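You operate a simulated robot arm through the tools that you are given. There is no shell and no other tool.

The job below is to be done with a simulated robot arm. You get a single attempt, and the scene is never put back.

Task
Oil a patch on the cedar block's top and stand it on the white tray.
Fine: use the beige pad and the wood oil in the open green tin; pad back. A coat counts when it lies all over at full strength: go over it till it gets no stronger.

Only the result counts: the job must be done as asked and must still hold three seconds after the hand-in. Knocking over, shifting, dropping, spilling or breaking anything else fails it.

Robot
A 6-joint arm with a three-finger gripper, fixed in place. Base frame: the origin is at the foot of the arm, x ahead of it, y to its left, z up. Readings come in mm, degrees, newtons and seconds.
Its first joint turns from -166.0 to 166.0 degrees. Payload 4.89 kg.
The TCP is the grasp point between the finger pads, 30 mm short of the fingertips. In the tool frame z runs along the fingers and y along their closing line. Largest opening 164 mm; the body of the gripper starts 125 mm behind the TCP.
Orientation is told as [roll, pitch, yaw] about the base's x, y, z axes, in that order, counted from this pose: with the fingers straight down and closing along the base's y, the tool's x points along the base's -x, its y along +y and its z along -z.

Tools
- The arm moves only by the tool drive_tool. Its argument "moves" is a list of rows, each an object of numbers (a shift or turn left out is 0, a gripper value left out holds the last): "dx", "dy", "dz": the shift along the base's x, y, z in units of 500 mm (1.0 is 500 mm); "rx", "ry", "rz": the turn, a rotation vector about the base's x, y, z in units of 120 degrees (1.0 is 120 degrees); "jaw": the finger opening in mm, from 0 to 164. In form: [{"dx": .., "dy": .., "dz": .., "rx": .., "ry": .., "rz": .., "jaw": ..}, ...]. A call has 1 to 20 rows; each row is the pose to reach, as a shift and turn from the pose commanded when the call began. A call with a number of a shift or a turn outside -1 to 1 is refused whole. Each row takes 0.2 s and may step no farther than 50 mm and 8.6 degrees from the row before; otherwise, or with a gripper value out of range, the whole call is refused. Where a pose cannot be reached the arm comes as near as it can. A force on the tool above 40 N (or 10 N above the force at the start of the call, whichever is more), or a blocked arm, ends the call early, and 0.2 s more pass. The fingers move at their own pace (about 108 mm/s each) and stop on an object; they squeeze with about 32 N. The grip force told is the motor's: it shows also when the fingers shut on nothing. Time passes only in rows, and 0.2 s behind the last, so rows that repeat a pose let the fingers close. It gives the time, the measured TCP pose, the force on the tool (base axes), the opening and the grip force at its end, in the units of the frame above (readings bear some noise), with the torque about the TCP (base axes, N m) and any sound that the robot's microphone picked up.
- Cameras (640 x 400 px; columns grow to the right, rows downward): "scene" is fixed at [219.5, -649.8, 1704.9]; the picture's right is [0.25, -0.97, 0.00], its down [-0.75, -0.19, -0.63] and it looks along [0.61, 0.16, -0.77] (base axes); focal length 334 px, centre (320, 200). "wrist" rides on the gripper at [76, -2, -152] in the tool frame; the picture's right is [0.02, 1.00, 0.00], its down [-0.88, 0.02, -0.47] and it looks along [-0.47, 0.01, 0.88] (tool axes); focal length 247 px, centre (320, 200). There is no depth. A picture from a camera that has moved, and an enlarged one, comes with that camera's place and axes in the base frame and with its lens.
- get_image(camera): a new picture of that camera. It takes no simulated time.
- lift_body(by): slides the trunk up (or, below 0, down) by that many mm; the arm rides with it, the base frame stays. It gives what a move gives, with no picture.
- close_up(camera, box): a new picture of the part [left, top, right, bottom] of that camera's present view, enlarged. It takes no simulated time.
- hand_in(): hands the job in; it is judged then, once.

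Places have to be worked out from the pictures, the camera data and where the tool is seen. Open the gripper and draw the arm clear of the work before you hand the job in, unless the task says otherwise.

The tools are called after ">>>" as a command line: name --argument value ..., lists and objects as JSON in quotes. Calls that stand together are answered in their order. drive_tool: Moves the arm, as the interface text tells. Its arguments: {"type":"object","properties":{"moves":{"type":"array"}},"required":["moves"]} The other tools are called the same way: lift_body (by) slides the trunk up or down; get_image (camera) takes a picture; close_up (camera, box) takes an enlarged picture of a part of a camera's view; hand_in () hands the job in.

At the start:

```text
t: 0.0
eef_pos: [638.4, -278.0, 1193.0]
tcp_rot: [0.0, 0.0, 0.0]
ft_force: [-0.9, -0.2, -0.1]
torque: [-0.04, 0.03, 0.0]
finger_gap: 164.1
grasp_force: 0.0
trunk travel left (down, up): [-175.0, 215.0]
```

scene: 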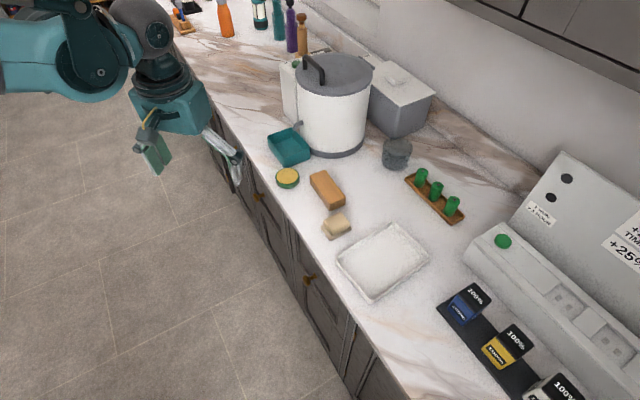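
wrist: 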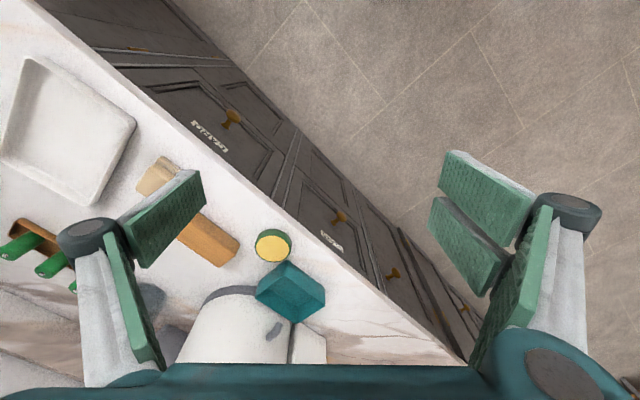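

The first pictures show a counter with a cedar block, a beige pad, a green tin with yellow oil, and a white tray. I take enlarged views to measure them.

>>> close_up --camera "scene" --box '[260, 120, 440, 310]'

>>> close_up --camera "wrist" --box '[0, 40, 340, 340]'

>>> get_image --camera "wrist"

```text
2.11 times, centred on (350, 215) of scene
camera zoom: at [219.5, -649.8, 1704.9], right [0.25, -0.97, 0.0], down [-0.75, -0.19, -0.63], along [0.61, 0.16, -0.77], focal length 703 px, centre (257, 168)
```

zoom: 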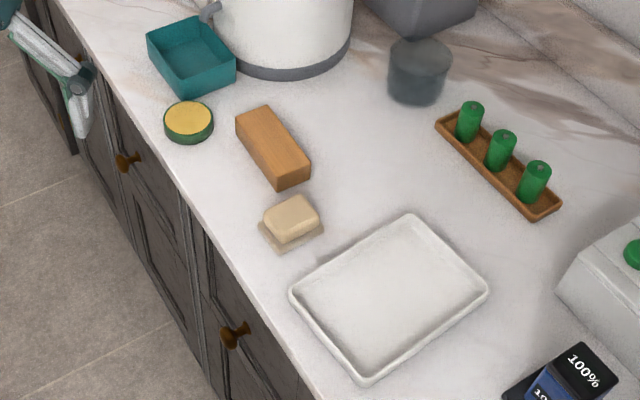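

```text
1.33 times, centred on (170, 190) of wrist
camera zoom: at [560.9, -278.0, 1345.1], right [-0.02, 1.0, 0.0], down [0.88, 0.02, 0.47], along [0.47, 0.01, -0.88], focal length 329 px, centre (520, 213)
```

zoom: 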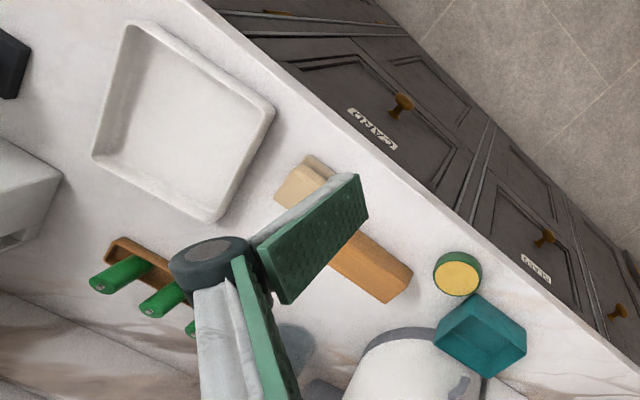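

```text
taken
camera wrist: at [560.9, -278.0, 1345.1], right [-0.02, 1.0, 0.0], down [0.88, 0.02, 0.47], along [0.47, 0.01, -0.88], focal length 247 px, centre (320, 200)
```

wrist: 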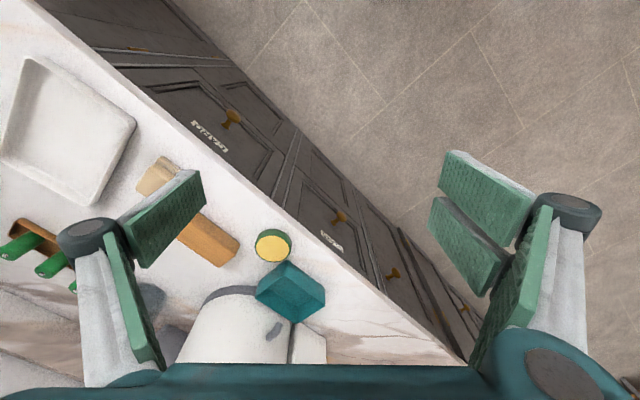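

From triangulating the two views, the counter is about 900 mm high with its edge running diagonally. The tin is near (896,-366), the block near (869,-502), the pad near (764,-556) and the tray near (684,-700). I'll turn the tool to look outward over the work for a better picture.

>>> drive_tool --moves '[{"dy": -0.06, "rz": -0.058}, {"dy": -0.12, "rz": -0.117}, {"dy": -0.18, "rz": -0.175}, {"dy": -0.24, "rz": -0.233}, {"dy": -0.3, "rz": -0.292}, {"dy": -0.334, "rz": -0.292}]'

>>> get_image --camera "wrist"

>>> get_image --camera "scene"

```text
t: 1.4
eef_pos: [639.6, -443.6, 1193.1]
tcp_rot: [0.0, -0.1, -35.1]
ft_force: [0.1, -0.6, 0.4]
torque: [-0.08, 0.0, 0.0]
finger_gap: 163.9
grasp_force: 0.1
trunk travel left (down, up): [-175.0, 215.0]
```

```text
taken
camera wrist: at [574.4, -399.5, 1345.6], right [0.56, 0.83, 0.0], down [0.73, -0.49, 0.47], along [0.39, -0.26, -0.88], focal length 247 px, centre (320, 200)
```

wrist: 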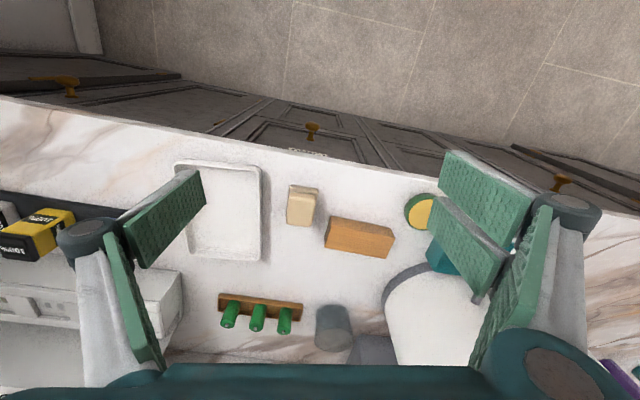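

```text
taken
```

scene: 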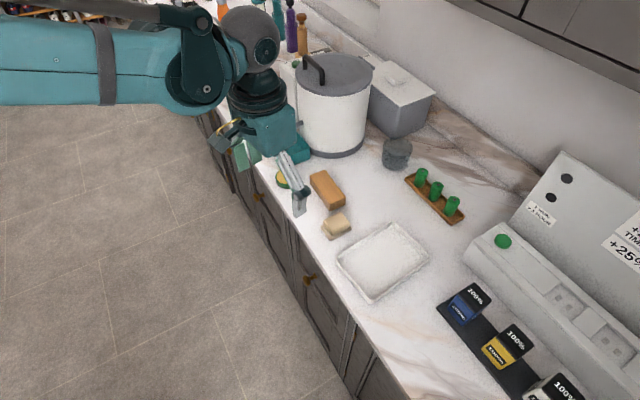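

The wrist view now shows tray, pad, block and tin. I enlarge it to get the corners and see whether a patch is marked on the block.

>>> close_up --camera "wrist" --box '[260, 160, 460, 285]'

>>> close_up --camera "wrist" --box '[160, 140, 320, 280]'

>>> close_up --camera "scene" --box '[270, 150, 390, 250]'

```text
3.20 times, centred on (360, 222) of wrist
camera zoom: at [574.4, -399.5, 1345.6], right [0.56, 0.83, 0.0], down [0.73, -0.49, 0.47], along [0.39, -0.26, -0.88], focal length 790 px, centre (192, 128)
```

zoom: 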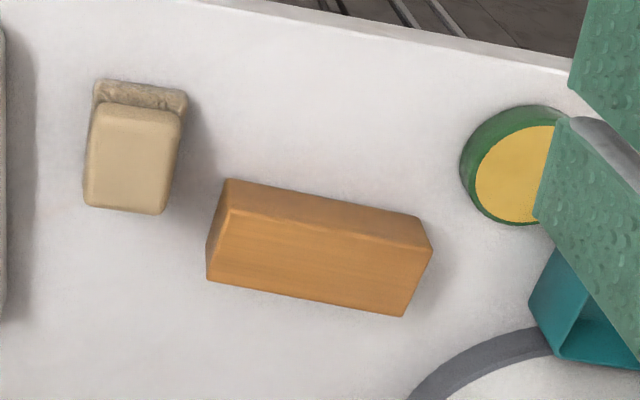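

```text
2.86 times, centred on (240, 210) of wrist
camera zoom: at [574.4, -399.5, 1345.6], right [0.56, 0.83, 0.0], down [0.73, -0.49, 0.47], along [0.39, -0.26, -0.88], focal length 706 px, centre (549, 171)
```

zoom: 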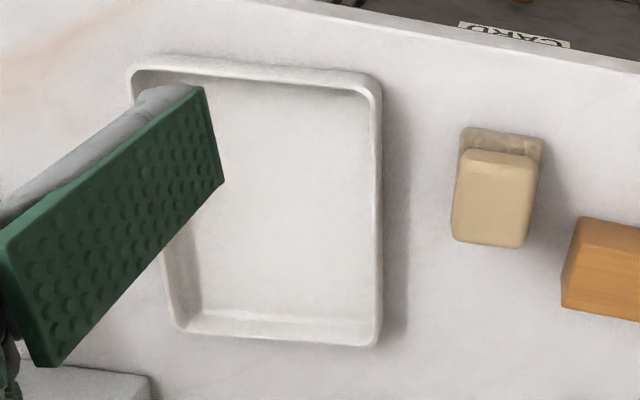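

```text
4.00 times, centred on (330, 200) of scene
camera zoom: at [219.5, -649.8, 1704.9], right [0.25, -0.97, 0.0], down [-0.75, -0.19, -0.63], along [0.61, 0.16, -0.77], focal length 1336 px, centre (280, 200)
```

zoom: 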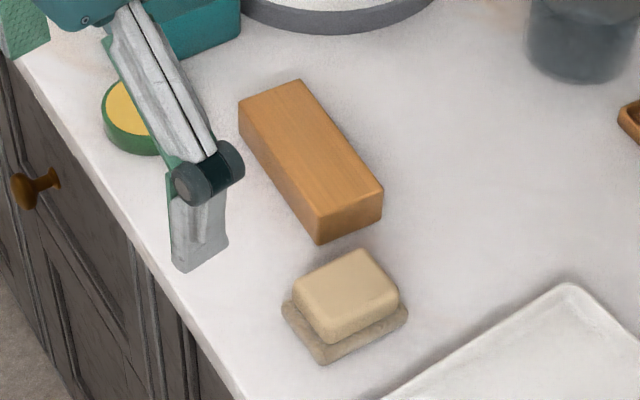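

Triangulation gives a counter top at z≈917, block top at ≈955 centred near (868,-504), and pad top at ≈942 near (751,-561). I lower the wrist camera for a closer look at the pad and block.

>>> drive_tool --moves '[{"dx": 0.0, "dy": -0.02, "dz": -0.06}, {"dx": 0.01, "dy": -0.05, "dz": -0.14, "rz": -0.02}, {"dx": 0.02, "dy": -0.08, "dz": -0.21, "rz": -0.04}, {"dx": 0.02, "dy": -0.1, "dz": -0.27, "rz": -0.04}]'

>>> get_image --camera "wrist"

>>> close_up --camera "wrist" --box '[220, 200, 340, 320]'

```text
t: 2.4
eef_pos: [648.8, -492.1, 1057.4]
tcp_rot: [-0.1, -0.1, -39.8]
ft_force: [-0.3, 0.6, 0.4]
torque: [-0.11, -0.08, 0.02]
finger_gap: 163.9
grasp_force: 0.0
trunk travel left (down, up): [-175.0, 215.0]
```

```text
taken
camera wrist: at [588.1, -445.3, 1210.1], right [0.62, 0.78, 0.0], down [0.69, -0.55, 0.47], along [0.37, -0.3, -0.88], focal length 247 px, centre (320, 200)
```

wrist: 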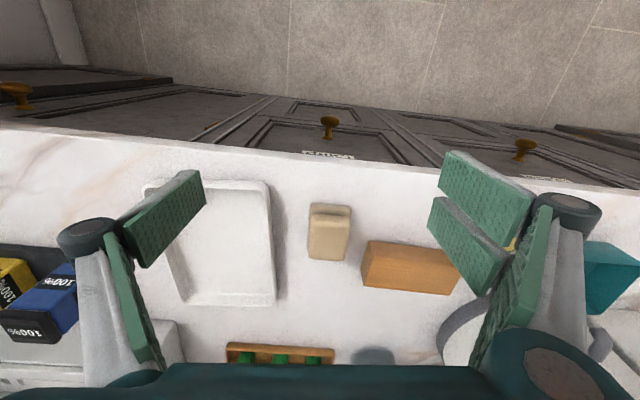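

```text
3.33 times, centred on (280, 260) of wrist
camera zoom: at [588.1, -445.3, 1210.1], right [0.62, 0.78, 0.0], down [0.69, -0.55, 0.47], along [0.37, -0.3, -0.88], focal length 823 px, centre (453, 0)
```

zoom: 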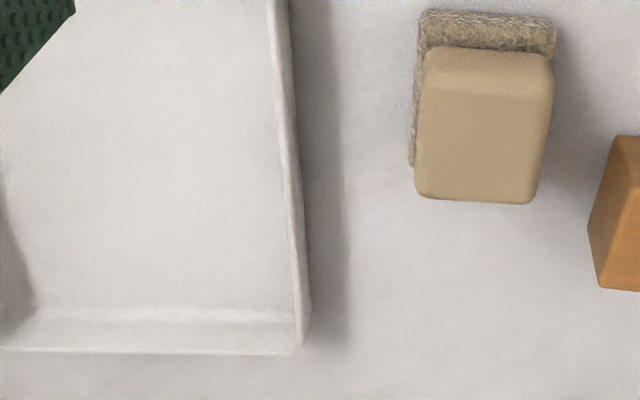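

The pad is a beige handle (about 50 by 61 mm, top near z≈950) on a fuzzy sole of about 56 by 72 mm, turned about 45°. Next I move the camera over toward the tin to measure its size and oil level.

>>> drive_tool --moves '[{"dx": 0.045, "dy": 0.065, "rz": 0.03}, {"dx": 0.09, "dy": 0.13, "rz": 0.06}, {"dx": 0.135, "dy": 0.195, "rz": 0.09}, {"dx": 0.18, "dy": 0.26, "rz": 0.12}, {"dx": 0.22, "dy": 0.324, "rz": 0.148}]'

>>> get_image --camera "wrist"

>>> close_up --camera "wrist" --box '[220, 160, 420, 340]'

>>> get_image --camera "scene"

```text
t: 3.6
eef_pos: [758.8, -331.7, 1059.3]
tcp_rot: [0.0, -0.1, -22.0]
ft_force: [-0.9, -1.1, 0.7]
torque: [0.16, -0.05, 0.01]
finger_gap: 164.1
grasp_force: 0.0
trunk travel left (down, up): [-175.0, 215.0]
```

```text
taken
camera wrist: at [685.4, -304.3, 1211.8], right [0.35, 0.94, 0.0], down [0.82, -0.31, 0.47], along [0.44, -0.17, -0.88], focal length 247 px, centre (320, 200)
```

wrist: 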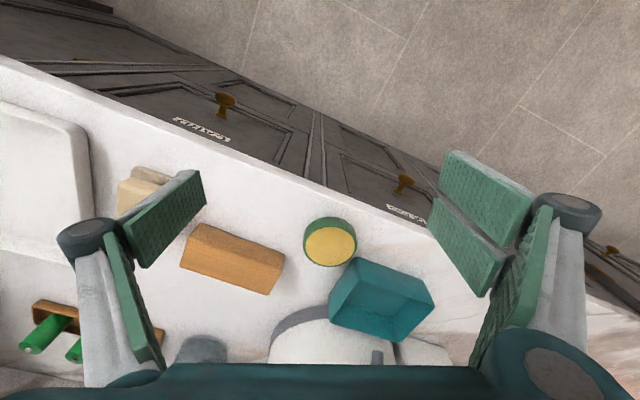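

```text
2.22 times, centred on (320, 250) of wrist
camera zoom: at [685.4, -304.3, 1211.8], right [0.35, 0.94, 0.0], down [0.82, -0.31, 0.47], along [0.44, -0.17, -0.88], focal length 549 px, centre (320, 89)
```

zoom: 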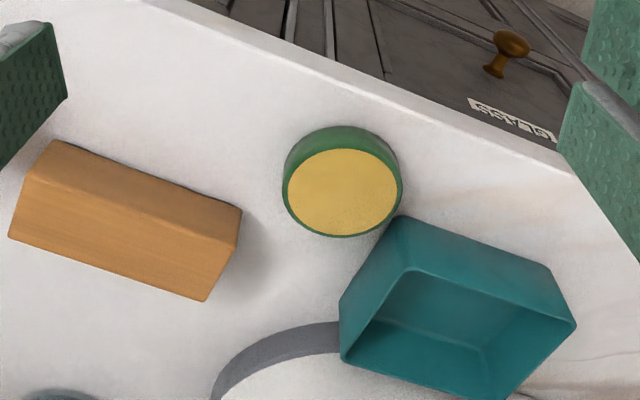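

```text
taken
```

scene: 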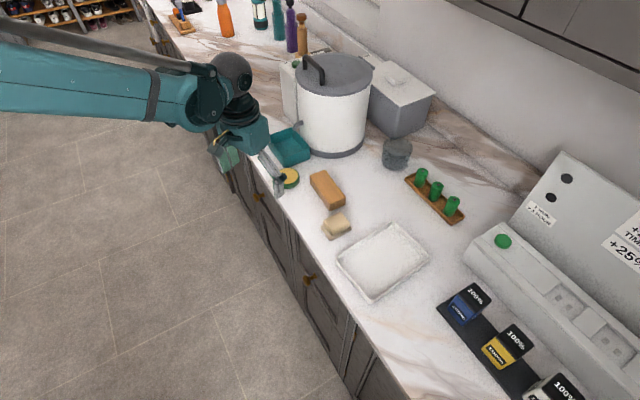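

The oil sits almost flush with the tin's rim (rim z≈938-942, about 74 mm across, centred near (896,-369)). I now test in free air, above the block, how far out the tool can go while pointing straight down.

>>> drive_tool --moves '[{"dx": 0.049, "dy": -0.072, "rz": -0.038, "jaw": 80}, {"dx": 0.098, "dy": -0.144, "rz": -0.075, "jaw": 80}, {"dx": 0.147, "dy": -0.216, "rz": -0.113, "jaw": 80}, {"dx": 0.196, "dy": -0.288, "rz": -0.15, "jaw": 80}, {"dx": 0.246, "dy": -0.361, "rz": -0.188, "jaw": 80}, {"dx": 0.246, "dy": -0.361, "rz": -0.188, "jaw": 80}]'

>>> get_image --camera "wrist"

>>> get_image --camera "scene"

```text
t: 5.0
eef_pos: [885.2, -514.7, 1057.5]
tcp_rot: [0.0, 0.1, -44.8]
ft_force: [-0.2, 0.3, -1.0]
torque: [0.06, 0.05, 0.0]
finger_gap: 80.0
grasp_force: 0.0
trunk travel left (down, up): [-175.0, 215.0]
```

```text
taken
camera wrist: at [828.2, -461.4, 1210.8], right [0.69, 0.73, 0.0], down [0.64, -0.61, 0.47], along [0.34, -0.33, -0.88], focal length 247 px, centre (320, 200)
```

wrist: 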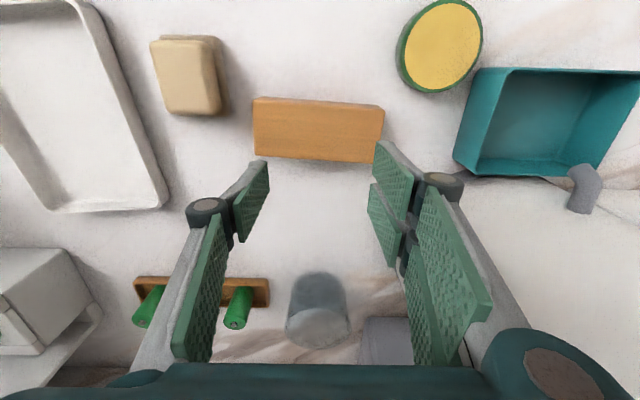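

```text
taken
```

scene: 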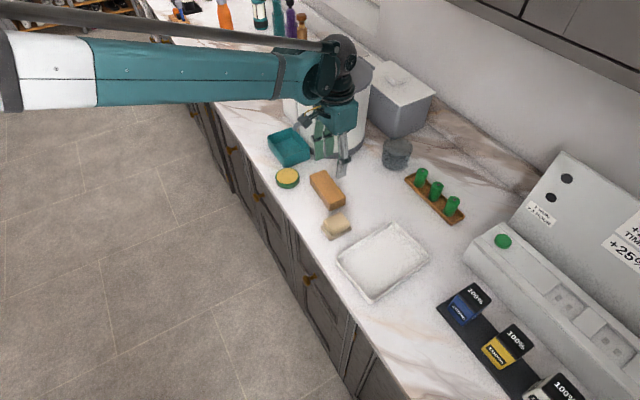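

The arm reached radius 1024 mm with the tool straight down, so everything is in reach without tilting. This view is nearly overhead, so I enlarge it to refine block, pad and tin positions.

>>> close_up --camera "wrist" --box '[130, 20, 400, 180]'

>>> close_up --camera "wrist" --box '[380, 0, 640, 200]'

>>> close_up --camera "scene" --box '[260, 150, 380, 250]'

>>> close_up --camera "scene" --box '[320, 210, 440, 310]'

```text
2.37 times, centred on (265, 100) of wrist
camera zoom: at [828.2, -461.4, 1210.8], right [0.69, 0.73, 0.0], down [0.64, -0.61, 0.47], along [0.34, -0.33, -0.88], focal length 585 px, centre (450, 437)
```

zoom: 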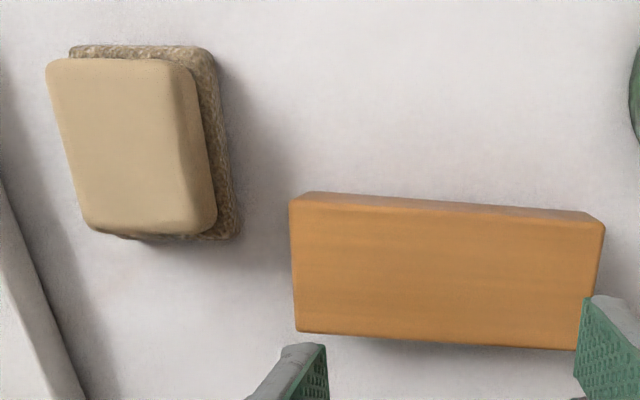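

```text
2.00 times, centred on (510, 100) of wrist
camera zoom: at [828.2, -461.4, 1210.8], right [0.69, 0.73, 0.0], down [0.64, -0.61, 0.47], along [0.34, -0.33, -0.88], focal length 494 px, centre (-60, 400)
```

zoom: 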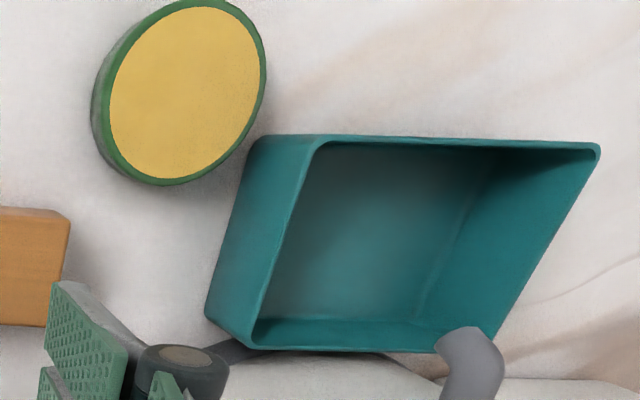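

```text
4.00 times, centred on (320, 200) of scene
camera zoom: at [219.5, -649.8, 1704.9], right [0.25, -0.97, 0.0], down [-0.75, -0.19, -0.63], along [0.61, 0.16, -0.77], focal length 1336 px, centre (320, 200)
```

zoom: 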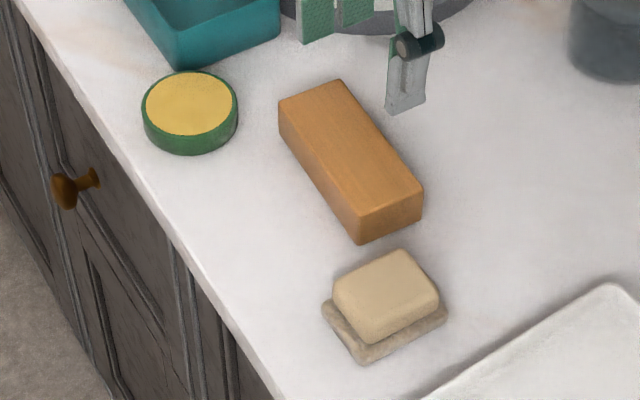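

```text
4.00 times, centred on (380, 260) of scene
camera zoom: at [219.5, -649.8, 1704.9], right [0.25, -0.97, 0.0], down [-0.75, -0.19, -0.63], along [0.61, 0.16, -0.77], focal length 1336 px, centre (80, -40)
```

zoom: 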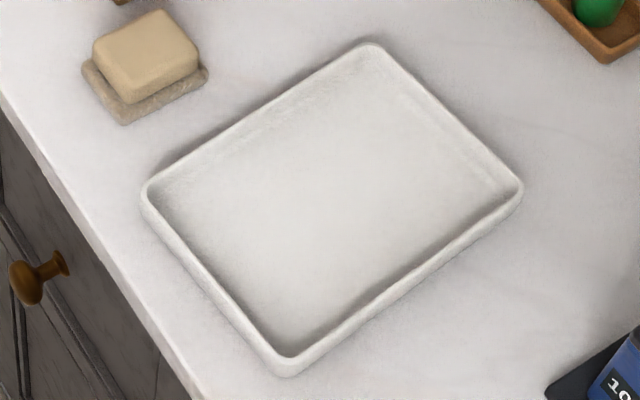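

The refined positions are pad centre (747.5,-560.5) at about 45.5°, block centre (870,-505) with its long axis at ≈42.3°, and tray centre (679,-701) with its long axis at ≈-39°. I go above the pad with the jaw at 76 mm and look before descending.

>>> drive_tool --moves '[{"dx": -0.09, "dy": -0.03, "dz": 0.0, "jaw": 76}, {"dx": -0.18, "dy": -0.062, "dz": 0.0, "jaw": 76}, {"dx": -0.268, "dy": -0.094, "dz": 0.0, "jaw": 76}, {"dx": -0.268, "dy": -0.094, "dz": -0.08, "jaw": 76}, {"dx": -0.268, "dy": -0.094, "dz": -0.1, "jaw": 76}]'

>>> get_image --camera "wrist"

>>> close_up --camera "wrist" --box '[220, 120, 420, 290]'

>>> close_up --camera "scene" --box '[270, 170, 390, 270]'

```text
t: 6.2
eef_pos: [744.8, -559.7, 1008.5]
tcp_rot: [0.0, -0.1, -44.6]
ft_force: [-0.8, -0.1, 0.7]
torque: [0.01, -0.11, -0.03]
finger_gap: 76.0
grasp_force: 0.2
trunk travel left (down, up): [-175.0, 215.0]
```

```text
taken
camera wrist: at [688.3, -507.3, 1161.3], right [0.69, 0.73, 0.0], down [0.64, -0.6, 0.47], along [0.34, -0.33, -0.88], focal length 247 px, centre (320, 200)
```

wrist: 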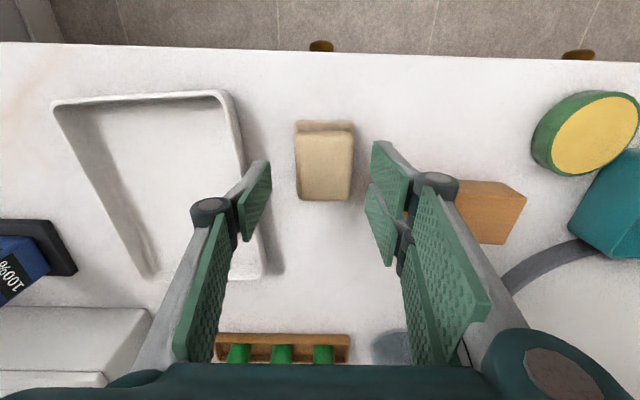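

```text
2.35 times, centred on (320, 205) of wrist
camera zoom: at [688.3, -507.3, 1161.3], right [0.69, 0.73, 0.0], down [0.64, -0.6, 0.47], along [0.34, -0.33, -0.88], focal length 581 px, centre (320, 188)
```

zoom: 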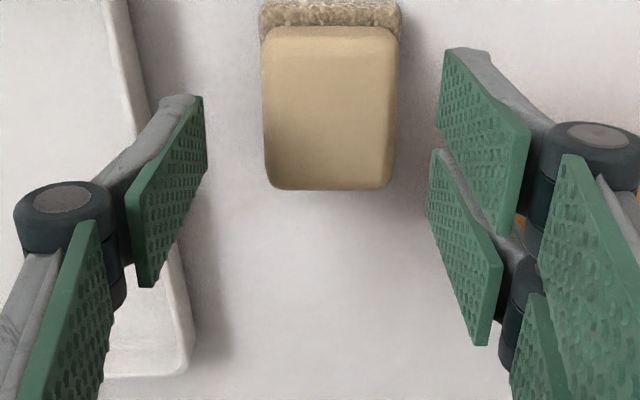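

```text
4.00 times, centred on (330, 220) of scene
camera zoom: at [219.5, -649.8, 1704.9], right [0.25, -0.97, 0.0], down [-0.75, -0.19, -0.63], along [0.61, 0.16, -0.77], focal length 1336 px, centre (280, 120)
```

zoom: 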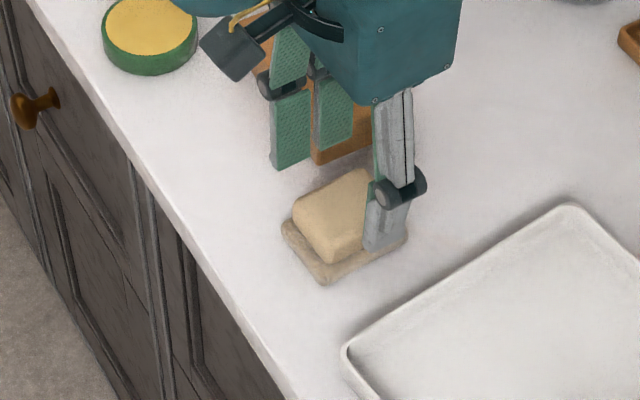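

The pad sits centred between the fingers and aligned to within about 1°. I narrow the jaw to 66 mm to clear the block, then descend so the tips stop at z≈932, beside the handle and above the fuzzy sole.

>>> drive_tool --moves '[{"dx": 0.002, "dy": 0.0015, "dz": 0.0, "rz": 0.006, "jaw": 66}, {"dx": 0.002, "dy": 0.0015, "dz": -0.04, "rz": 0.006, "jaw": 66}, {"dx": 0.002, "dy": 0.0015, "dz": -0.07, "rz": 0.006, "jaw": 66}, {"dx": 0.002, "dy": 0.0015, "dz": -0.092, "rz": 0.006, "jaw": 66}]'

>>> close_up --camera "wrist" --box '[220, 120, 420, 290]'

>>> close_up --camera "scene" --box '[270, 170, 390, 270]'

```text
t: 7.2
eef_pos: [748.4, -559.9, 961.0]
tcp_rot: [0.0, 0.0, -43.8]
ft_force: [0.9, 0.7, -0.1]
torque: [-0.01, 0.01, 0.0]
finger_gap: 65.8
grasp_force: 0.0
trunk travel left (down, up): [-175.0, 215.0]
```

```text
2.35 times, centred on (320, 205) of wrist
camera zoom: at [690.4, -506.4, 1114.1], right [0.68, 0.74, 0.0], down [0.65, -0.6, 0.47], along [0.35, -0.32, -0.88], focal length 581 px, centre (320, 188)
```

zoom: 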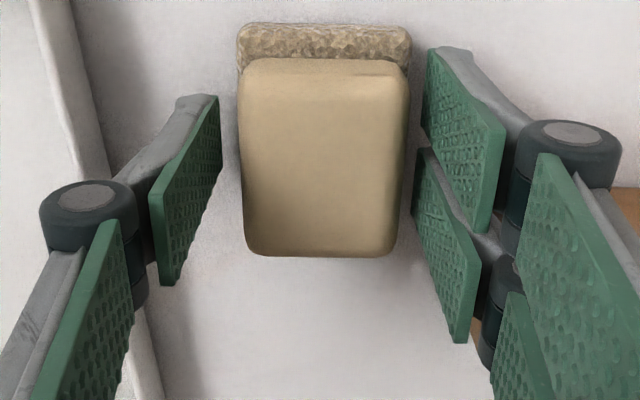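

```text
4.00 times, centred on (330, 220) of scene
camera zoom: at [219.5, -649.8, 1704.9], right [0.25, -0.97, 0.0], down [-0.75, -0.19, -0.63], along [0.61, 0.16, -0.77], focal length 1336 px, centre (280, 120)
```

zoom: 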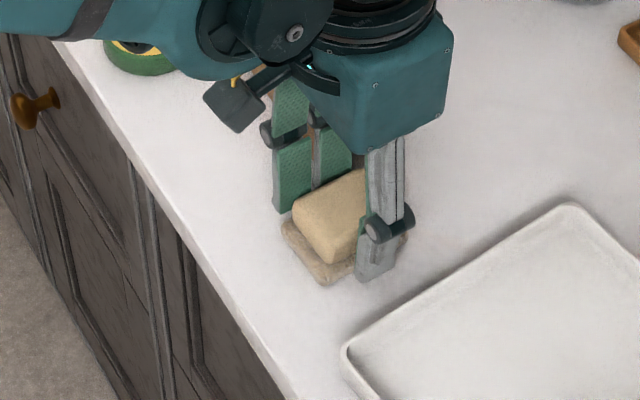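

The fingers straddle the handle evenly with no contact force. I close on the handle.

>>> drive_tool --moves '[{"jaw": 36}, {"jaw": 36}, {"jaw": 36}, {"jaw": 36}]'

>>> close_up --camera "wrist" --box '[220, 120, 420, 290]'

```text
t: 8.2
eef_pos: [747.6, -558.9, 961.5]
tcp_rot: [0.0, 0.0, -43.9]
ft_force: [0.4, 0.1, 1.7]
torque: [0.07, -0.04, 0.05]
finger_gap: 55.7
grasp_force: 31.8
trunk travel left (down, up): [-175.0, 215.0]
```

```text
2.35 times, centred on (320, 205) of wrist
camera zoom: at [690.5, -506.5, 1114.3], right [0.68, 0.74, 0.0], down [0.65, -0.6, 0.47], along [0.35, -0.32, -0.88], focal length 581 px, centre (320, 188)
```

zoom: 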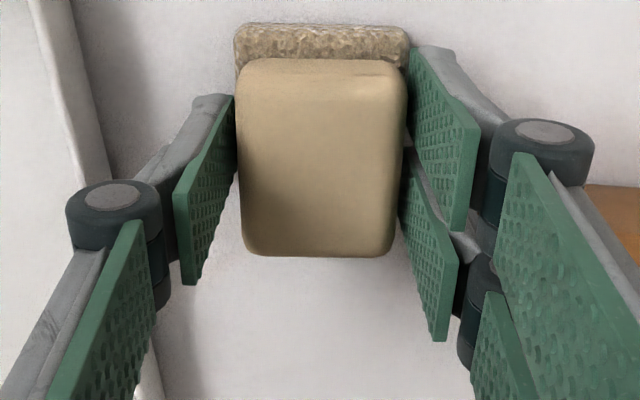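

The gripper stopped at 55.7 mm with 31.8 N, so the handle is held. I lift it gently and look.

>>> drive_tool --moves '[{"dz": 0.02}, {"dz": 0.06}, {"dz": 0.14}, {"dz": 0.2}, {"dz": 0.2}]'

>>> get_image --camera "wrist"

>>> close_up --camera "scene" --box '[270, 130, 390, 230]'

```text
t: 9.4
eef_pos: [749.1, -556.8, 1061.4]
tcp_rot: [0.1, 0.1, -43.9]
ft_force: [-0.2, -0.8, 0.2]
torque: [-0.02, -0.06, 0.0]
finger_gap: 55.2
grasp_force: 32.1
trunk travel left (down, up): [-175.0, 215.0]
```

```text
taken
camera wrist: at [690.3, -504.6, 1214.2], right [0.68, 0.74, 0.0], down [0.65, -0.6, 0.47], along [0.35, -0.32, -0.88], focal length 247 px, centre (320, 200)
```

wrist: 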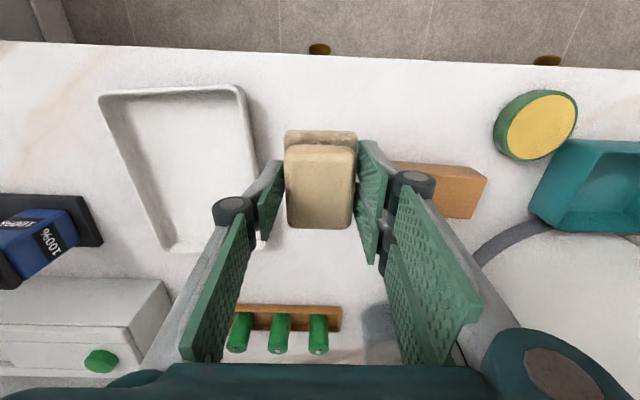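

```text
4.00 times, centred on (330, 180) of scene
camera zoom: at [219.5, -649.8, 1704.9], right [0.25, -0.97, 0.0], down [-0.75, -0.19, -0.63], along [0.61, 0.16, -0.77], focal length 1336 px, centre (280, 280)
```

zoom: 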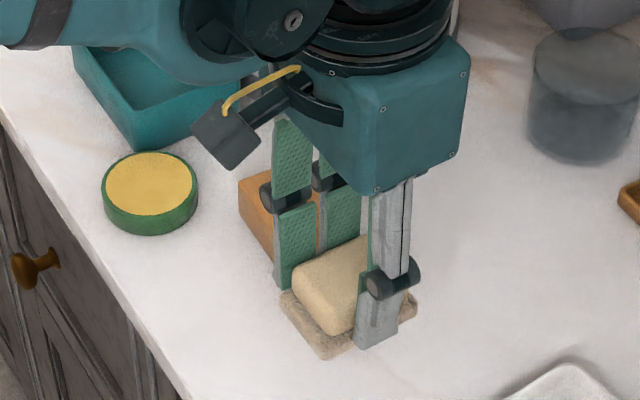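

The pad with its sole came up cleanly. Now I carry it over the block at a safe height to a point above the tin, near (893,-371), and check the alignment.

>>> drive_tool --moves '[{"dx": 0.048, "dy": 0.063}, {"dx": 0.096, "dy": 0.126}, {"dx": 0.145, "dy": 0.189}, {"dx": 0.193, "dy": 0.252}, {"dx": 0.241, "dy": 0.315}, {"dx": 0.2892, "dy": 0.3775}, {"dx": 0.2892, "dy": 0.3775, "dz": -0.06}, {"dx": 0.2892, "dy": 0.3775, "dz": -0.1}]'

>>> get_image --camera "wrist"

>>> close_up --camera "scene" --box '[230, 110, 350, 210]'

```text
t: 11.2
eef_pos: [893.1, -370.7, 1011.9]
tcp_rot: [0.0, 0.0, -43.9]
ft_force: [-0.5, 0.3, -1.6]
torque: [-0.07, -0.05, 0.01]
finger_gap: 55.0
grasp_force: 32.2
trunk travel left (down, up): [-175.0, 215.0]
```

```text
taken
camera wrist: at [836.0, -317.8, 1164.5], right [0.68, 0.74, 0.0], down [0.65, -0.6, 0.47], along [0.35, -0.32, -0.88], focal length 247 px, centre (320, 200)
```

wrist: 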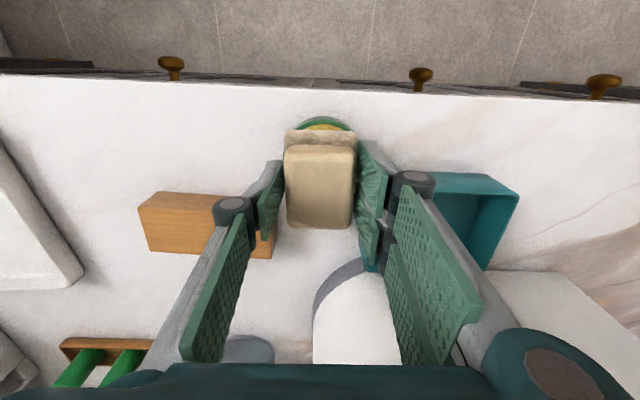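

```text
4.00 times, centred on (290, 160) of scene
camera zoom: at [219.5, -649.8, 1704.9], right [0.25, -0.97, 0.0], down [-0.75, -0.19, -0.63], along [0.61, 0.16, -0.77], focal length 1336 px, centre (440, 360)
```

zoom: 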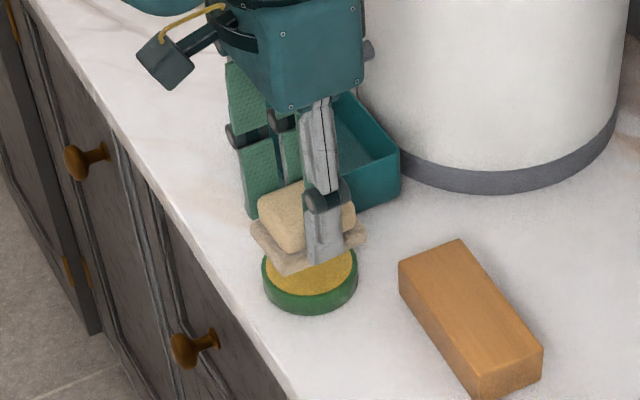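

The pad hovers about 30 mm above the tin. I zoom the wrist view to check the lateral centring and the fingers' clearance to the teal bin.

>>> close_up --camera "wrist" --box '[240, 90, 440, 290]'

>>> close_up --camera "scene" --box '[265, 130, 325, 190]'

```text
2.00 times, centred on (340, 190) of wrist
camera zoom: at [836.0, -317.8, 1164.5], right [0.68, 0.74, 0.0], down [0.65, -0.6, 0.47], along [0.35, -0.32, -0.88], focal length 494 px, centre (280, 220)
```

zoom: 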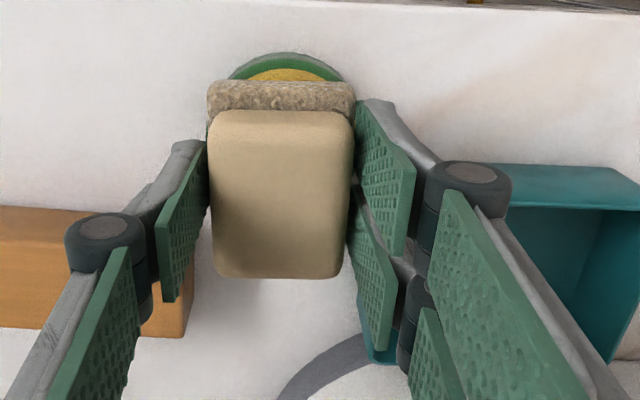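

```text
6.67 times, centred on (295, 160) of scene
camera zoom: at [219.5, -649.8, 1704.9], right [0.25, -0.97, 0.0], down [-0.75, -0.19, -0.63], along [0.61, 0.16, -0.77], focal length 2227 px, centre (487, 467)
```

zoom: 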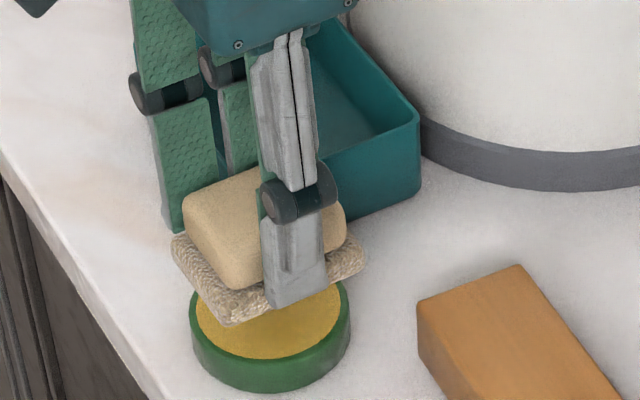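

The tin centre works out at (895.7,-369.7), and the pad is within 3 mm of it with about 14 mm between the fingers and the bin. I lower to just above the rim.

>>> drive_tool --moves '[{"dx": 0.003, "dy": 0.001, "dz": -0.02}, {"dx": 0.003, "dy": 0.001, "dz": -0.04}, {"dx": 0.003, "dy": 0.001, "dz": -0.048}]'

>>> close_up --camera "scene" --box '[265, 130, 325, 190]'

```text
t: 12.0
eef_pos: [893.9, -369.5, 988.0]
tcp_rot: [0.0, 0.0, -43.9]
ft_force: [0.5, -0.2, 0.1]
torque: [-0.03, -0.01, 0.02]
finger_gap: 55.0
grasp_force: 32.2
trunk travel left (down, up): [-175.0, 215.0]
```

```text
6.67 times, centred on (295, 160) of scene
camera zoom: at [219.5, -649.8, 1704.9], right [0.25, -0.97, 0.0], down [-0.75, -0.19, -0.63], along [0.61, 0.16, -0.77], focal length 2227 px, centre (487, 467)
```

zoom: 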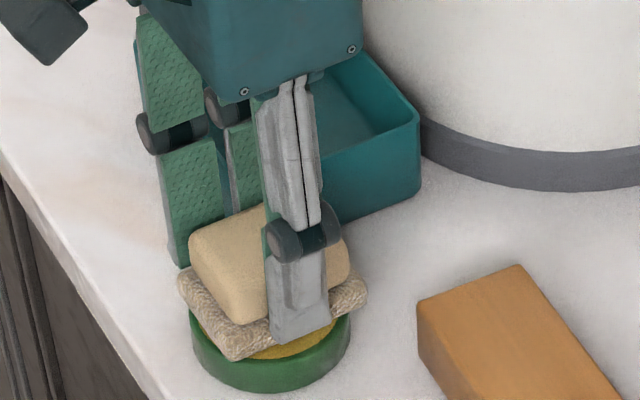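

No contact yet at TCP z=988. I step down 4 mm and read the force.

>>> drive_tool --moves '[{"dz": -0.004}, {"dz": -0.008}]'

```text
t: 12.6
eef_pos: [894.5, -369.5, 984.9]
tcp_rot: [0.1, 0.0, -43.8]
ft_force: [0.9, -0.5, 3.2]
torque: [-0.06, -0.02, 0.02]
finger_gap: 55.2
grasp_force: 32.1
trunk travel left (down, up): [-175.0, 215.0]
```

A vertical force of about 3 N suggests first contact. I step down another 1.5 mm to confirm.

>>> drive_tool --moves '[{"dz": -0.0015}, {"dz": -0.003}, {"dz": -0.003}]'

>>> close_up --camera "scene" --box '[265, 130, 325, 190]'

```text
t: 13.4
eef_pos: [893.7, -369.4, 984.0]
tcp_rot: [0.0, -0.2, -44.0]
ft_force: [9.3, -6.2, 30.9]
torque: [-0.27, -0.46, -0.01]
finger_gap: 55.5
grasp_force: 32.1
trunk travel left (down, up): [-175.0, 215.0]
```

```text
6.67 times, centred on (295, 160) of scene
camera zoom: at [219.5, -649.8, 1704.9], right [0.25, -0.97, 0.0], down [-0.75, -0.19, -0.63], along [0.61, 0.16, -0.77], focal length 2227 px, centre (487, 467)
```

zoom: 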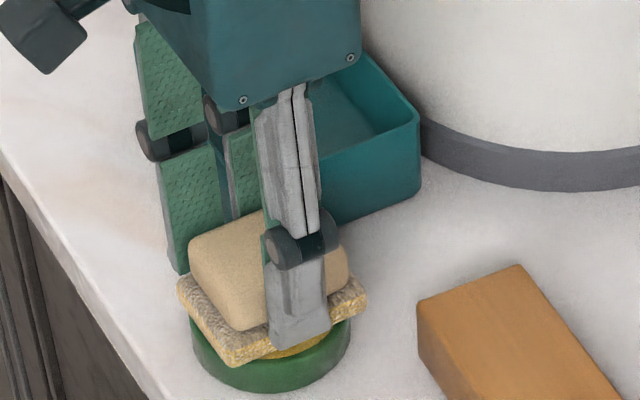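

The pad is pressed with about 31 N, more than needed, and the sole's lower edge has turned oily yellow. I ease up to a light contact and let it soak.

>>> drive_tool --moves '[{"dz": 0.0015}, {"dz": 0.0025}, {"dz": 0.0025}, {"dz": 0.0025}, {"dz": 0.0025}, {"dz": 0.0025}]'

>>> close_up --camera "scene" --box '[265, 130, 325, 190]'

```text
t: 14.8
eef_pos: [893.4, -368.1, 985.2]
tcp_rot: [0.0, 0.0, -43.9]
ft_force: [0.9, -7.3, 20.6]
torque: [-0.31, -0.08, 0.0]
finger_gap: 55.3
grasp_force: 32.1
trunk travel left (down, up): [-175.0, 215.0]
```

```text
6.67 times, centred on (295, 160) of scene
camera zoom: at [219.5, -649.8, 1704.9], right [0.25, -0.97, 0.0], down [-0.75, -0.19, -0.63], along [0.61, 0.16, -0.77], focal length 2227 px, centre (487, 467)
```

zoom: 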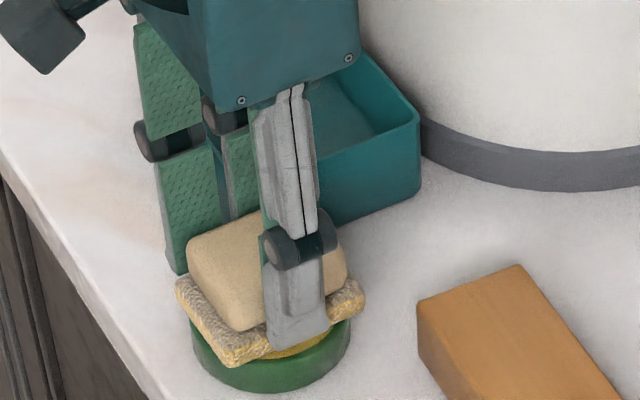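

The sole is clearly soaked now. I lift slowly straight up and pause above the tin in case it drips.

>>> drive_tool --moves '[{"dz": 0.002}, {"dz": 0.005}, {"dz": 0.01}, {"dz": 0.016}, {"dz": 0.024}, {"dz": 0.03}, {"dz": 0.03}, {"dz": 0.03}, {"dz": 0.03}, {"dz": 0.03}]'

>>> close_up --camera "scene" --box '[265, 130, 325, 190]'

>>> close_up --camera "wrist" --box '[240, 90, 440, 290]'

```text
t: 17.0
eef_pos: [894.9, -369.7, 998.7]
tcp_rot: [0.0, 0.0, -43.9]
ft_force: [0.7, -0.3, -0.2]
torque: [0.01, 0.01, 0.01]
finger_gap: 55.4
grasp_force: 31.4
trunk travel left (down, up): [-175.0, 215.0]
```

```text
6.67 times, centred on (295, 160) of scene
camera zoom: at [219.5, -649.8, 1704.9], right [0.25, -0.97, 0.0], down [-0.75, -0.19, -0.63], along [0.61, 0.16, -0.77], focal length 2227 px, centre (487, 467)
```

zoom: 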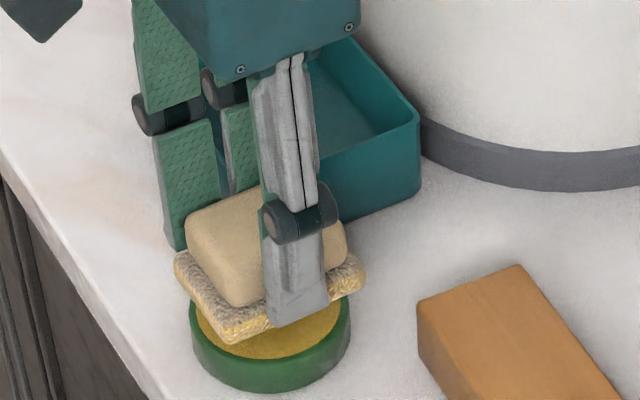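

```text
2.00 times, centred on (340, 190) of wrist
camera zoom: at [837.7, -316.9, 1150.8], right [0.68, 0.74, 0.0], down [0.65, -0.6, 0.47], along [0.35, -0.32, -0.88], focal length 494 px, centre (280, 220)
```

zoom: 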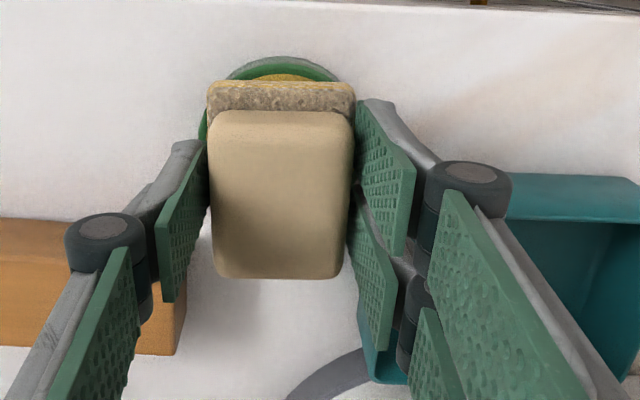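

The tin has not moved and the pad isn't dripping. I lift a bit more and carry it over the block centre, turning about -3.8° to match the block's long axis.

>>> drive_tool --moves '[{"dz": 0.0625}, {"dx": -0.012, "dy": -0.067, "dz": 0.0625, "rz": -0.008}, {"dx": -0.025, "dy": -0.135, "dz": 0.0625, "rz": -0.016}, {"dx": -0.037, "dy": -0.202, "dz": 0.0625, "rz": -0.024}, {"dx": -0.049, "dy": -0.269, "dz": 0.0625, "rz": -0.0317}, {"dx": -0.049, "dy": -0.269, "dz": 0.0325, "rz": -0.0317}]'

>>> get_image --camera "wrist"

>>> close_up --camera "scene" --box '[280, 140, 380, 230]'

```text
t: 18.4
eef_pos: [866.9, -505.3, 1015.0]
tcp_rot: [0.1, 0.0, -47.7]
ft_force: [-0.4, 0.1, -0.7]
torque: [0.06, -0.13, -0.02]
finger_gap: 55.4
grasp_force: 32.1
trunk travel left (down, up): [-175.0, 215.0]
```

```text
taken
camera wrist: at [814.8, -448.6, 1168.2], right [0.73, 0.69, 0.0], down [0.61, -0.64, 0.47], along [0.33, -0.34, -0.88], focal length 247 px, centre (320, 200)
```

wrist: 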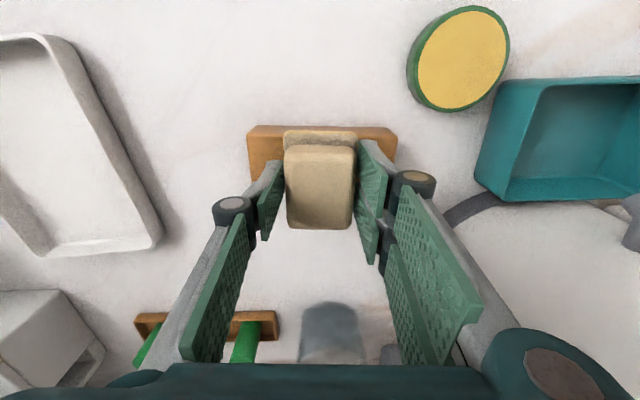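

```text
4.44 times, centred on (330, 185) of scene
camera zoom: at [219.5, -649.8, 1704.9], right [0.25, -0.97, 0.0], down [-0.75, -0.19, -0.63], along [0.61, 0.16, -0.77], focal length 1485 px, centre (276, 267)
```

zoom: 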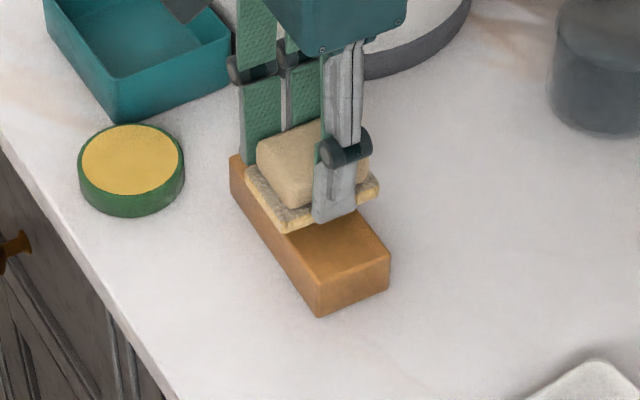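

The pad is over the middle of the block. I zoom in once to check the cross-wise centring before pressing.

>>> close_up --camera "wrist" --box '[230, 100, 420, 260]'

>>> drive_tool --moves '[{"dz": -0.008}, {"dz": -0.016}]'

```text
2.50 times, centred on (325, 180) of wrist
camera zoom: at [814.8, -448.6, 1168.2], right [0.73, 0.69, 0.0], down [0.61, -0.64, 0.47], along [0.33, -0.34, -0.88], focal length 617 px, centre (308, 250)
```

zoom: 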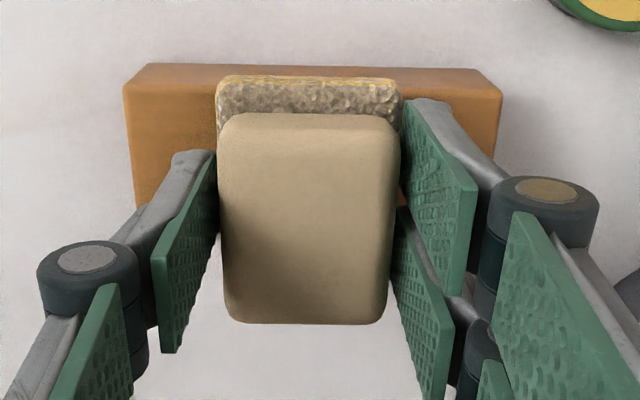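

```text
t: 19.0
eef_pos: [869.6, -504.0, 1008.0]
tcp_rot: [0.0, 0.0, -47.8]
ft_force: [0.1, 0.4, 0.1]
torque: [0.0, 0.01, 0.04]
finger_gap: 54.9
grasp_force: 31.9
trunk travel left (down, up): [-175.0, 215.0]
```

The block centre computes to (869,-505), right under the pad. I feel down for first contact in small steps.

>>> drive_tool --moves '[{"dz": -0.005}, {"dz": -0.01}]'

>>> drive_tool --moves '[{"dz": -0.0015}, {"dz": -0.0025}]'

```text
t: 19.6
eef_pos: [869.9, -504.3, 1002.5]
tcp_rot: [0.1, 0.0, -47.8]
ft_force: [0.1, -1.0, 2.6]
torque: [0.13, -0.04, -0.01]
finger_gap: 55.5
grasp_force: 32.0
trunk travel left (down, up): [-175.0, 215.0]
```

```text
t: 20.2
eef_pos: [870.3, -502.6, 1003.3]
tcp_rot: [0.1, -0.1, -47.7]
ft_force: [3.6, -2.3, 28.2]
torque: [0.24, -0.22, 0.02]
finger_gap: 55.4
grasp_force: 32.0
trunk travel left (down, up): [-175.0, 215.0]
```

Contact starts at commanded z≈1002, with stiffness about 20 N/mm. I back off to roughly 8-10 N and make a first half-stroke toward the far end and back.

>>> drive_tool --moves '[{"dz": 0.0018}, {"dz": 0.0018, "dx": 0.0178, "dy": 0.0162}, {"dz": 0.0018, "dx": 0.0355, "dy": 0.0323}, {"dz": 0.0018, "dx": 0.0533, "dy": 0.0485}]'

>>> close_up --camera "scene" --box '[280, 140, 380, 230]'

>>> get_image --camera "wrist"

```text
t: 21.2
eef_pos: [894.6, -479.8, 1002.5]
tcp_rot: [0.0, 0.0, -47.8]
ft_force: [-8.4, -6.4, 23.7]
torque: [-0.17, 0.35, -0.01]
finger_gap: 55.4
grasp_force: 32.2
trunk travel left (down, up): [-175.0, 215.0]
```

```text
4.44 times, centred on (330, 185) of scene
camera zoom: at [219.5, -649.8, 1704.9], right [0.25, -0.97, 0.0], down [-0.75, -0.19, -0.63], along [0.61, 0.16, -0.77], focal length 1485 px, centre (276, 267)
```

zoom: 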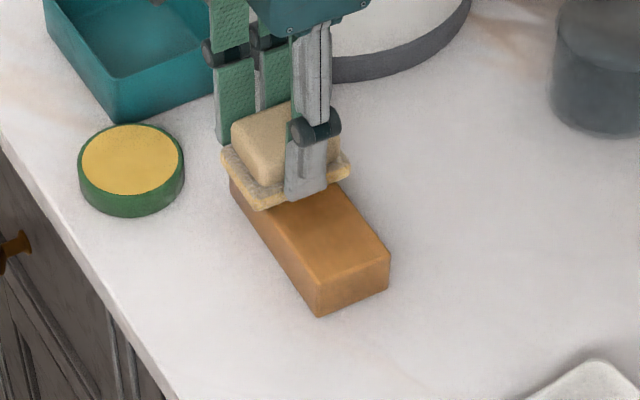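

```text
taken
camera wrist: at [840.5, -423.9, 1154.7], right [0.72, 0.69, 0.0], down [0.61, -0.64, 0.47], along [0.33, -0.34, -0.88], focal length 247 px, centre (320, 200)
```

wrist: 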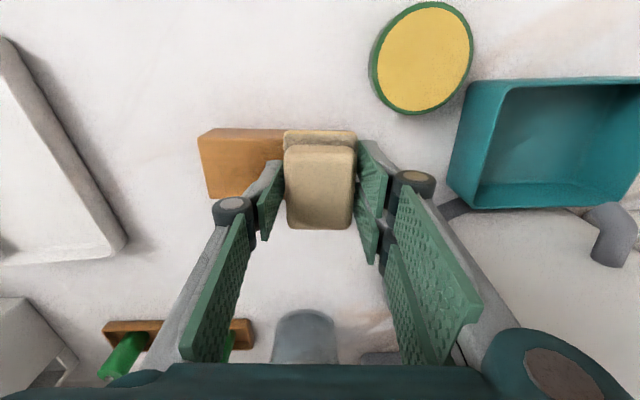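

The block stayed put; friction was about 10 N and the normal force 24 N. I go on with full-length strokes, end to end and back.

>>> drive_tool --moves '[{"dx": -0.0178, "dy": -0.0162, "dz": 0.0006}, {"dx": -0.0355, "dy": -0.0323, "dz": 0.0006}, {"dx": -0.0533, "dy": -0.0485, "dz": 0.0006}, {"dx": -0.071, "dy": -0.0646, "dz": 0.0006}, {"dx": -0.0888, "dy": -0.0808, "dz": 0.0006}, {"dx": -0.1065, "dy": -0.0969, "dz": 0.0006}, {"dx": -0.1065, "dy": -0.0969, "dz": 0.0006}]'

>>> close_up --camera "scene" --box '[280, 140, 380, 230]'

>>> close_up --camera "wrist" --box '[240, 90, 500, 270]'

```text
t: 22.8
eef_pos: [842.5, -528.9, 1001.4]
tcp_rot: [0.0, -0.1, -47.7]
ft_force: [8.2, 8.0, 29.5]
torque: [0.58, -0.43, 0.03]
finger_gap: 55.2
grasp_force: 32.2
trunk travel left (down, up): [-175.0, 215.0]
```

```text
4.44 times, centred on (330, 185) of scene
camera zoom: at [219.5, -649.8, 1704.9], right [0.25, -0.97, 0.0], down [-0.75, -0.19, -0.63], along [0.61, 0.16, -0.77], focal length 1485 px, centre (276, 267)
```

zoom: 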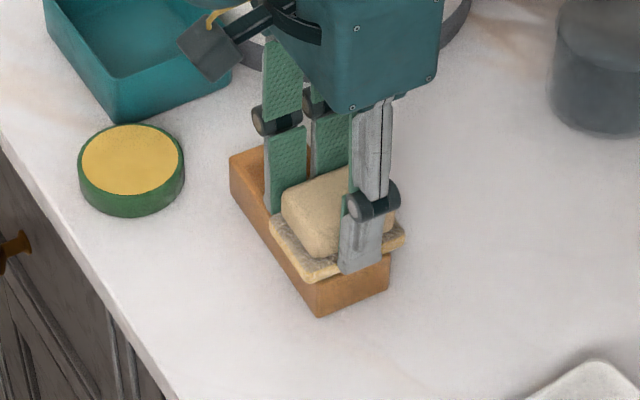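

```text
2.22 times, centred on (370, 180) of wrist
camera zoom: at [788.9, -471.8, 1154.5], right [0.72, 0.69, 0.0], down [0.61, -0.64, 0.47], along [0.33, -0.34, -0.88], focal length 549 px, centre (209, 244)
```

zoom: 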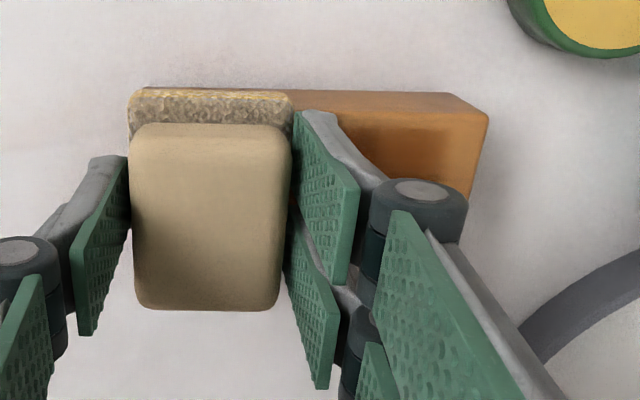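

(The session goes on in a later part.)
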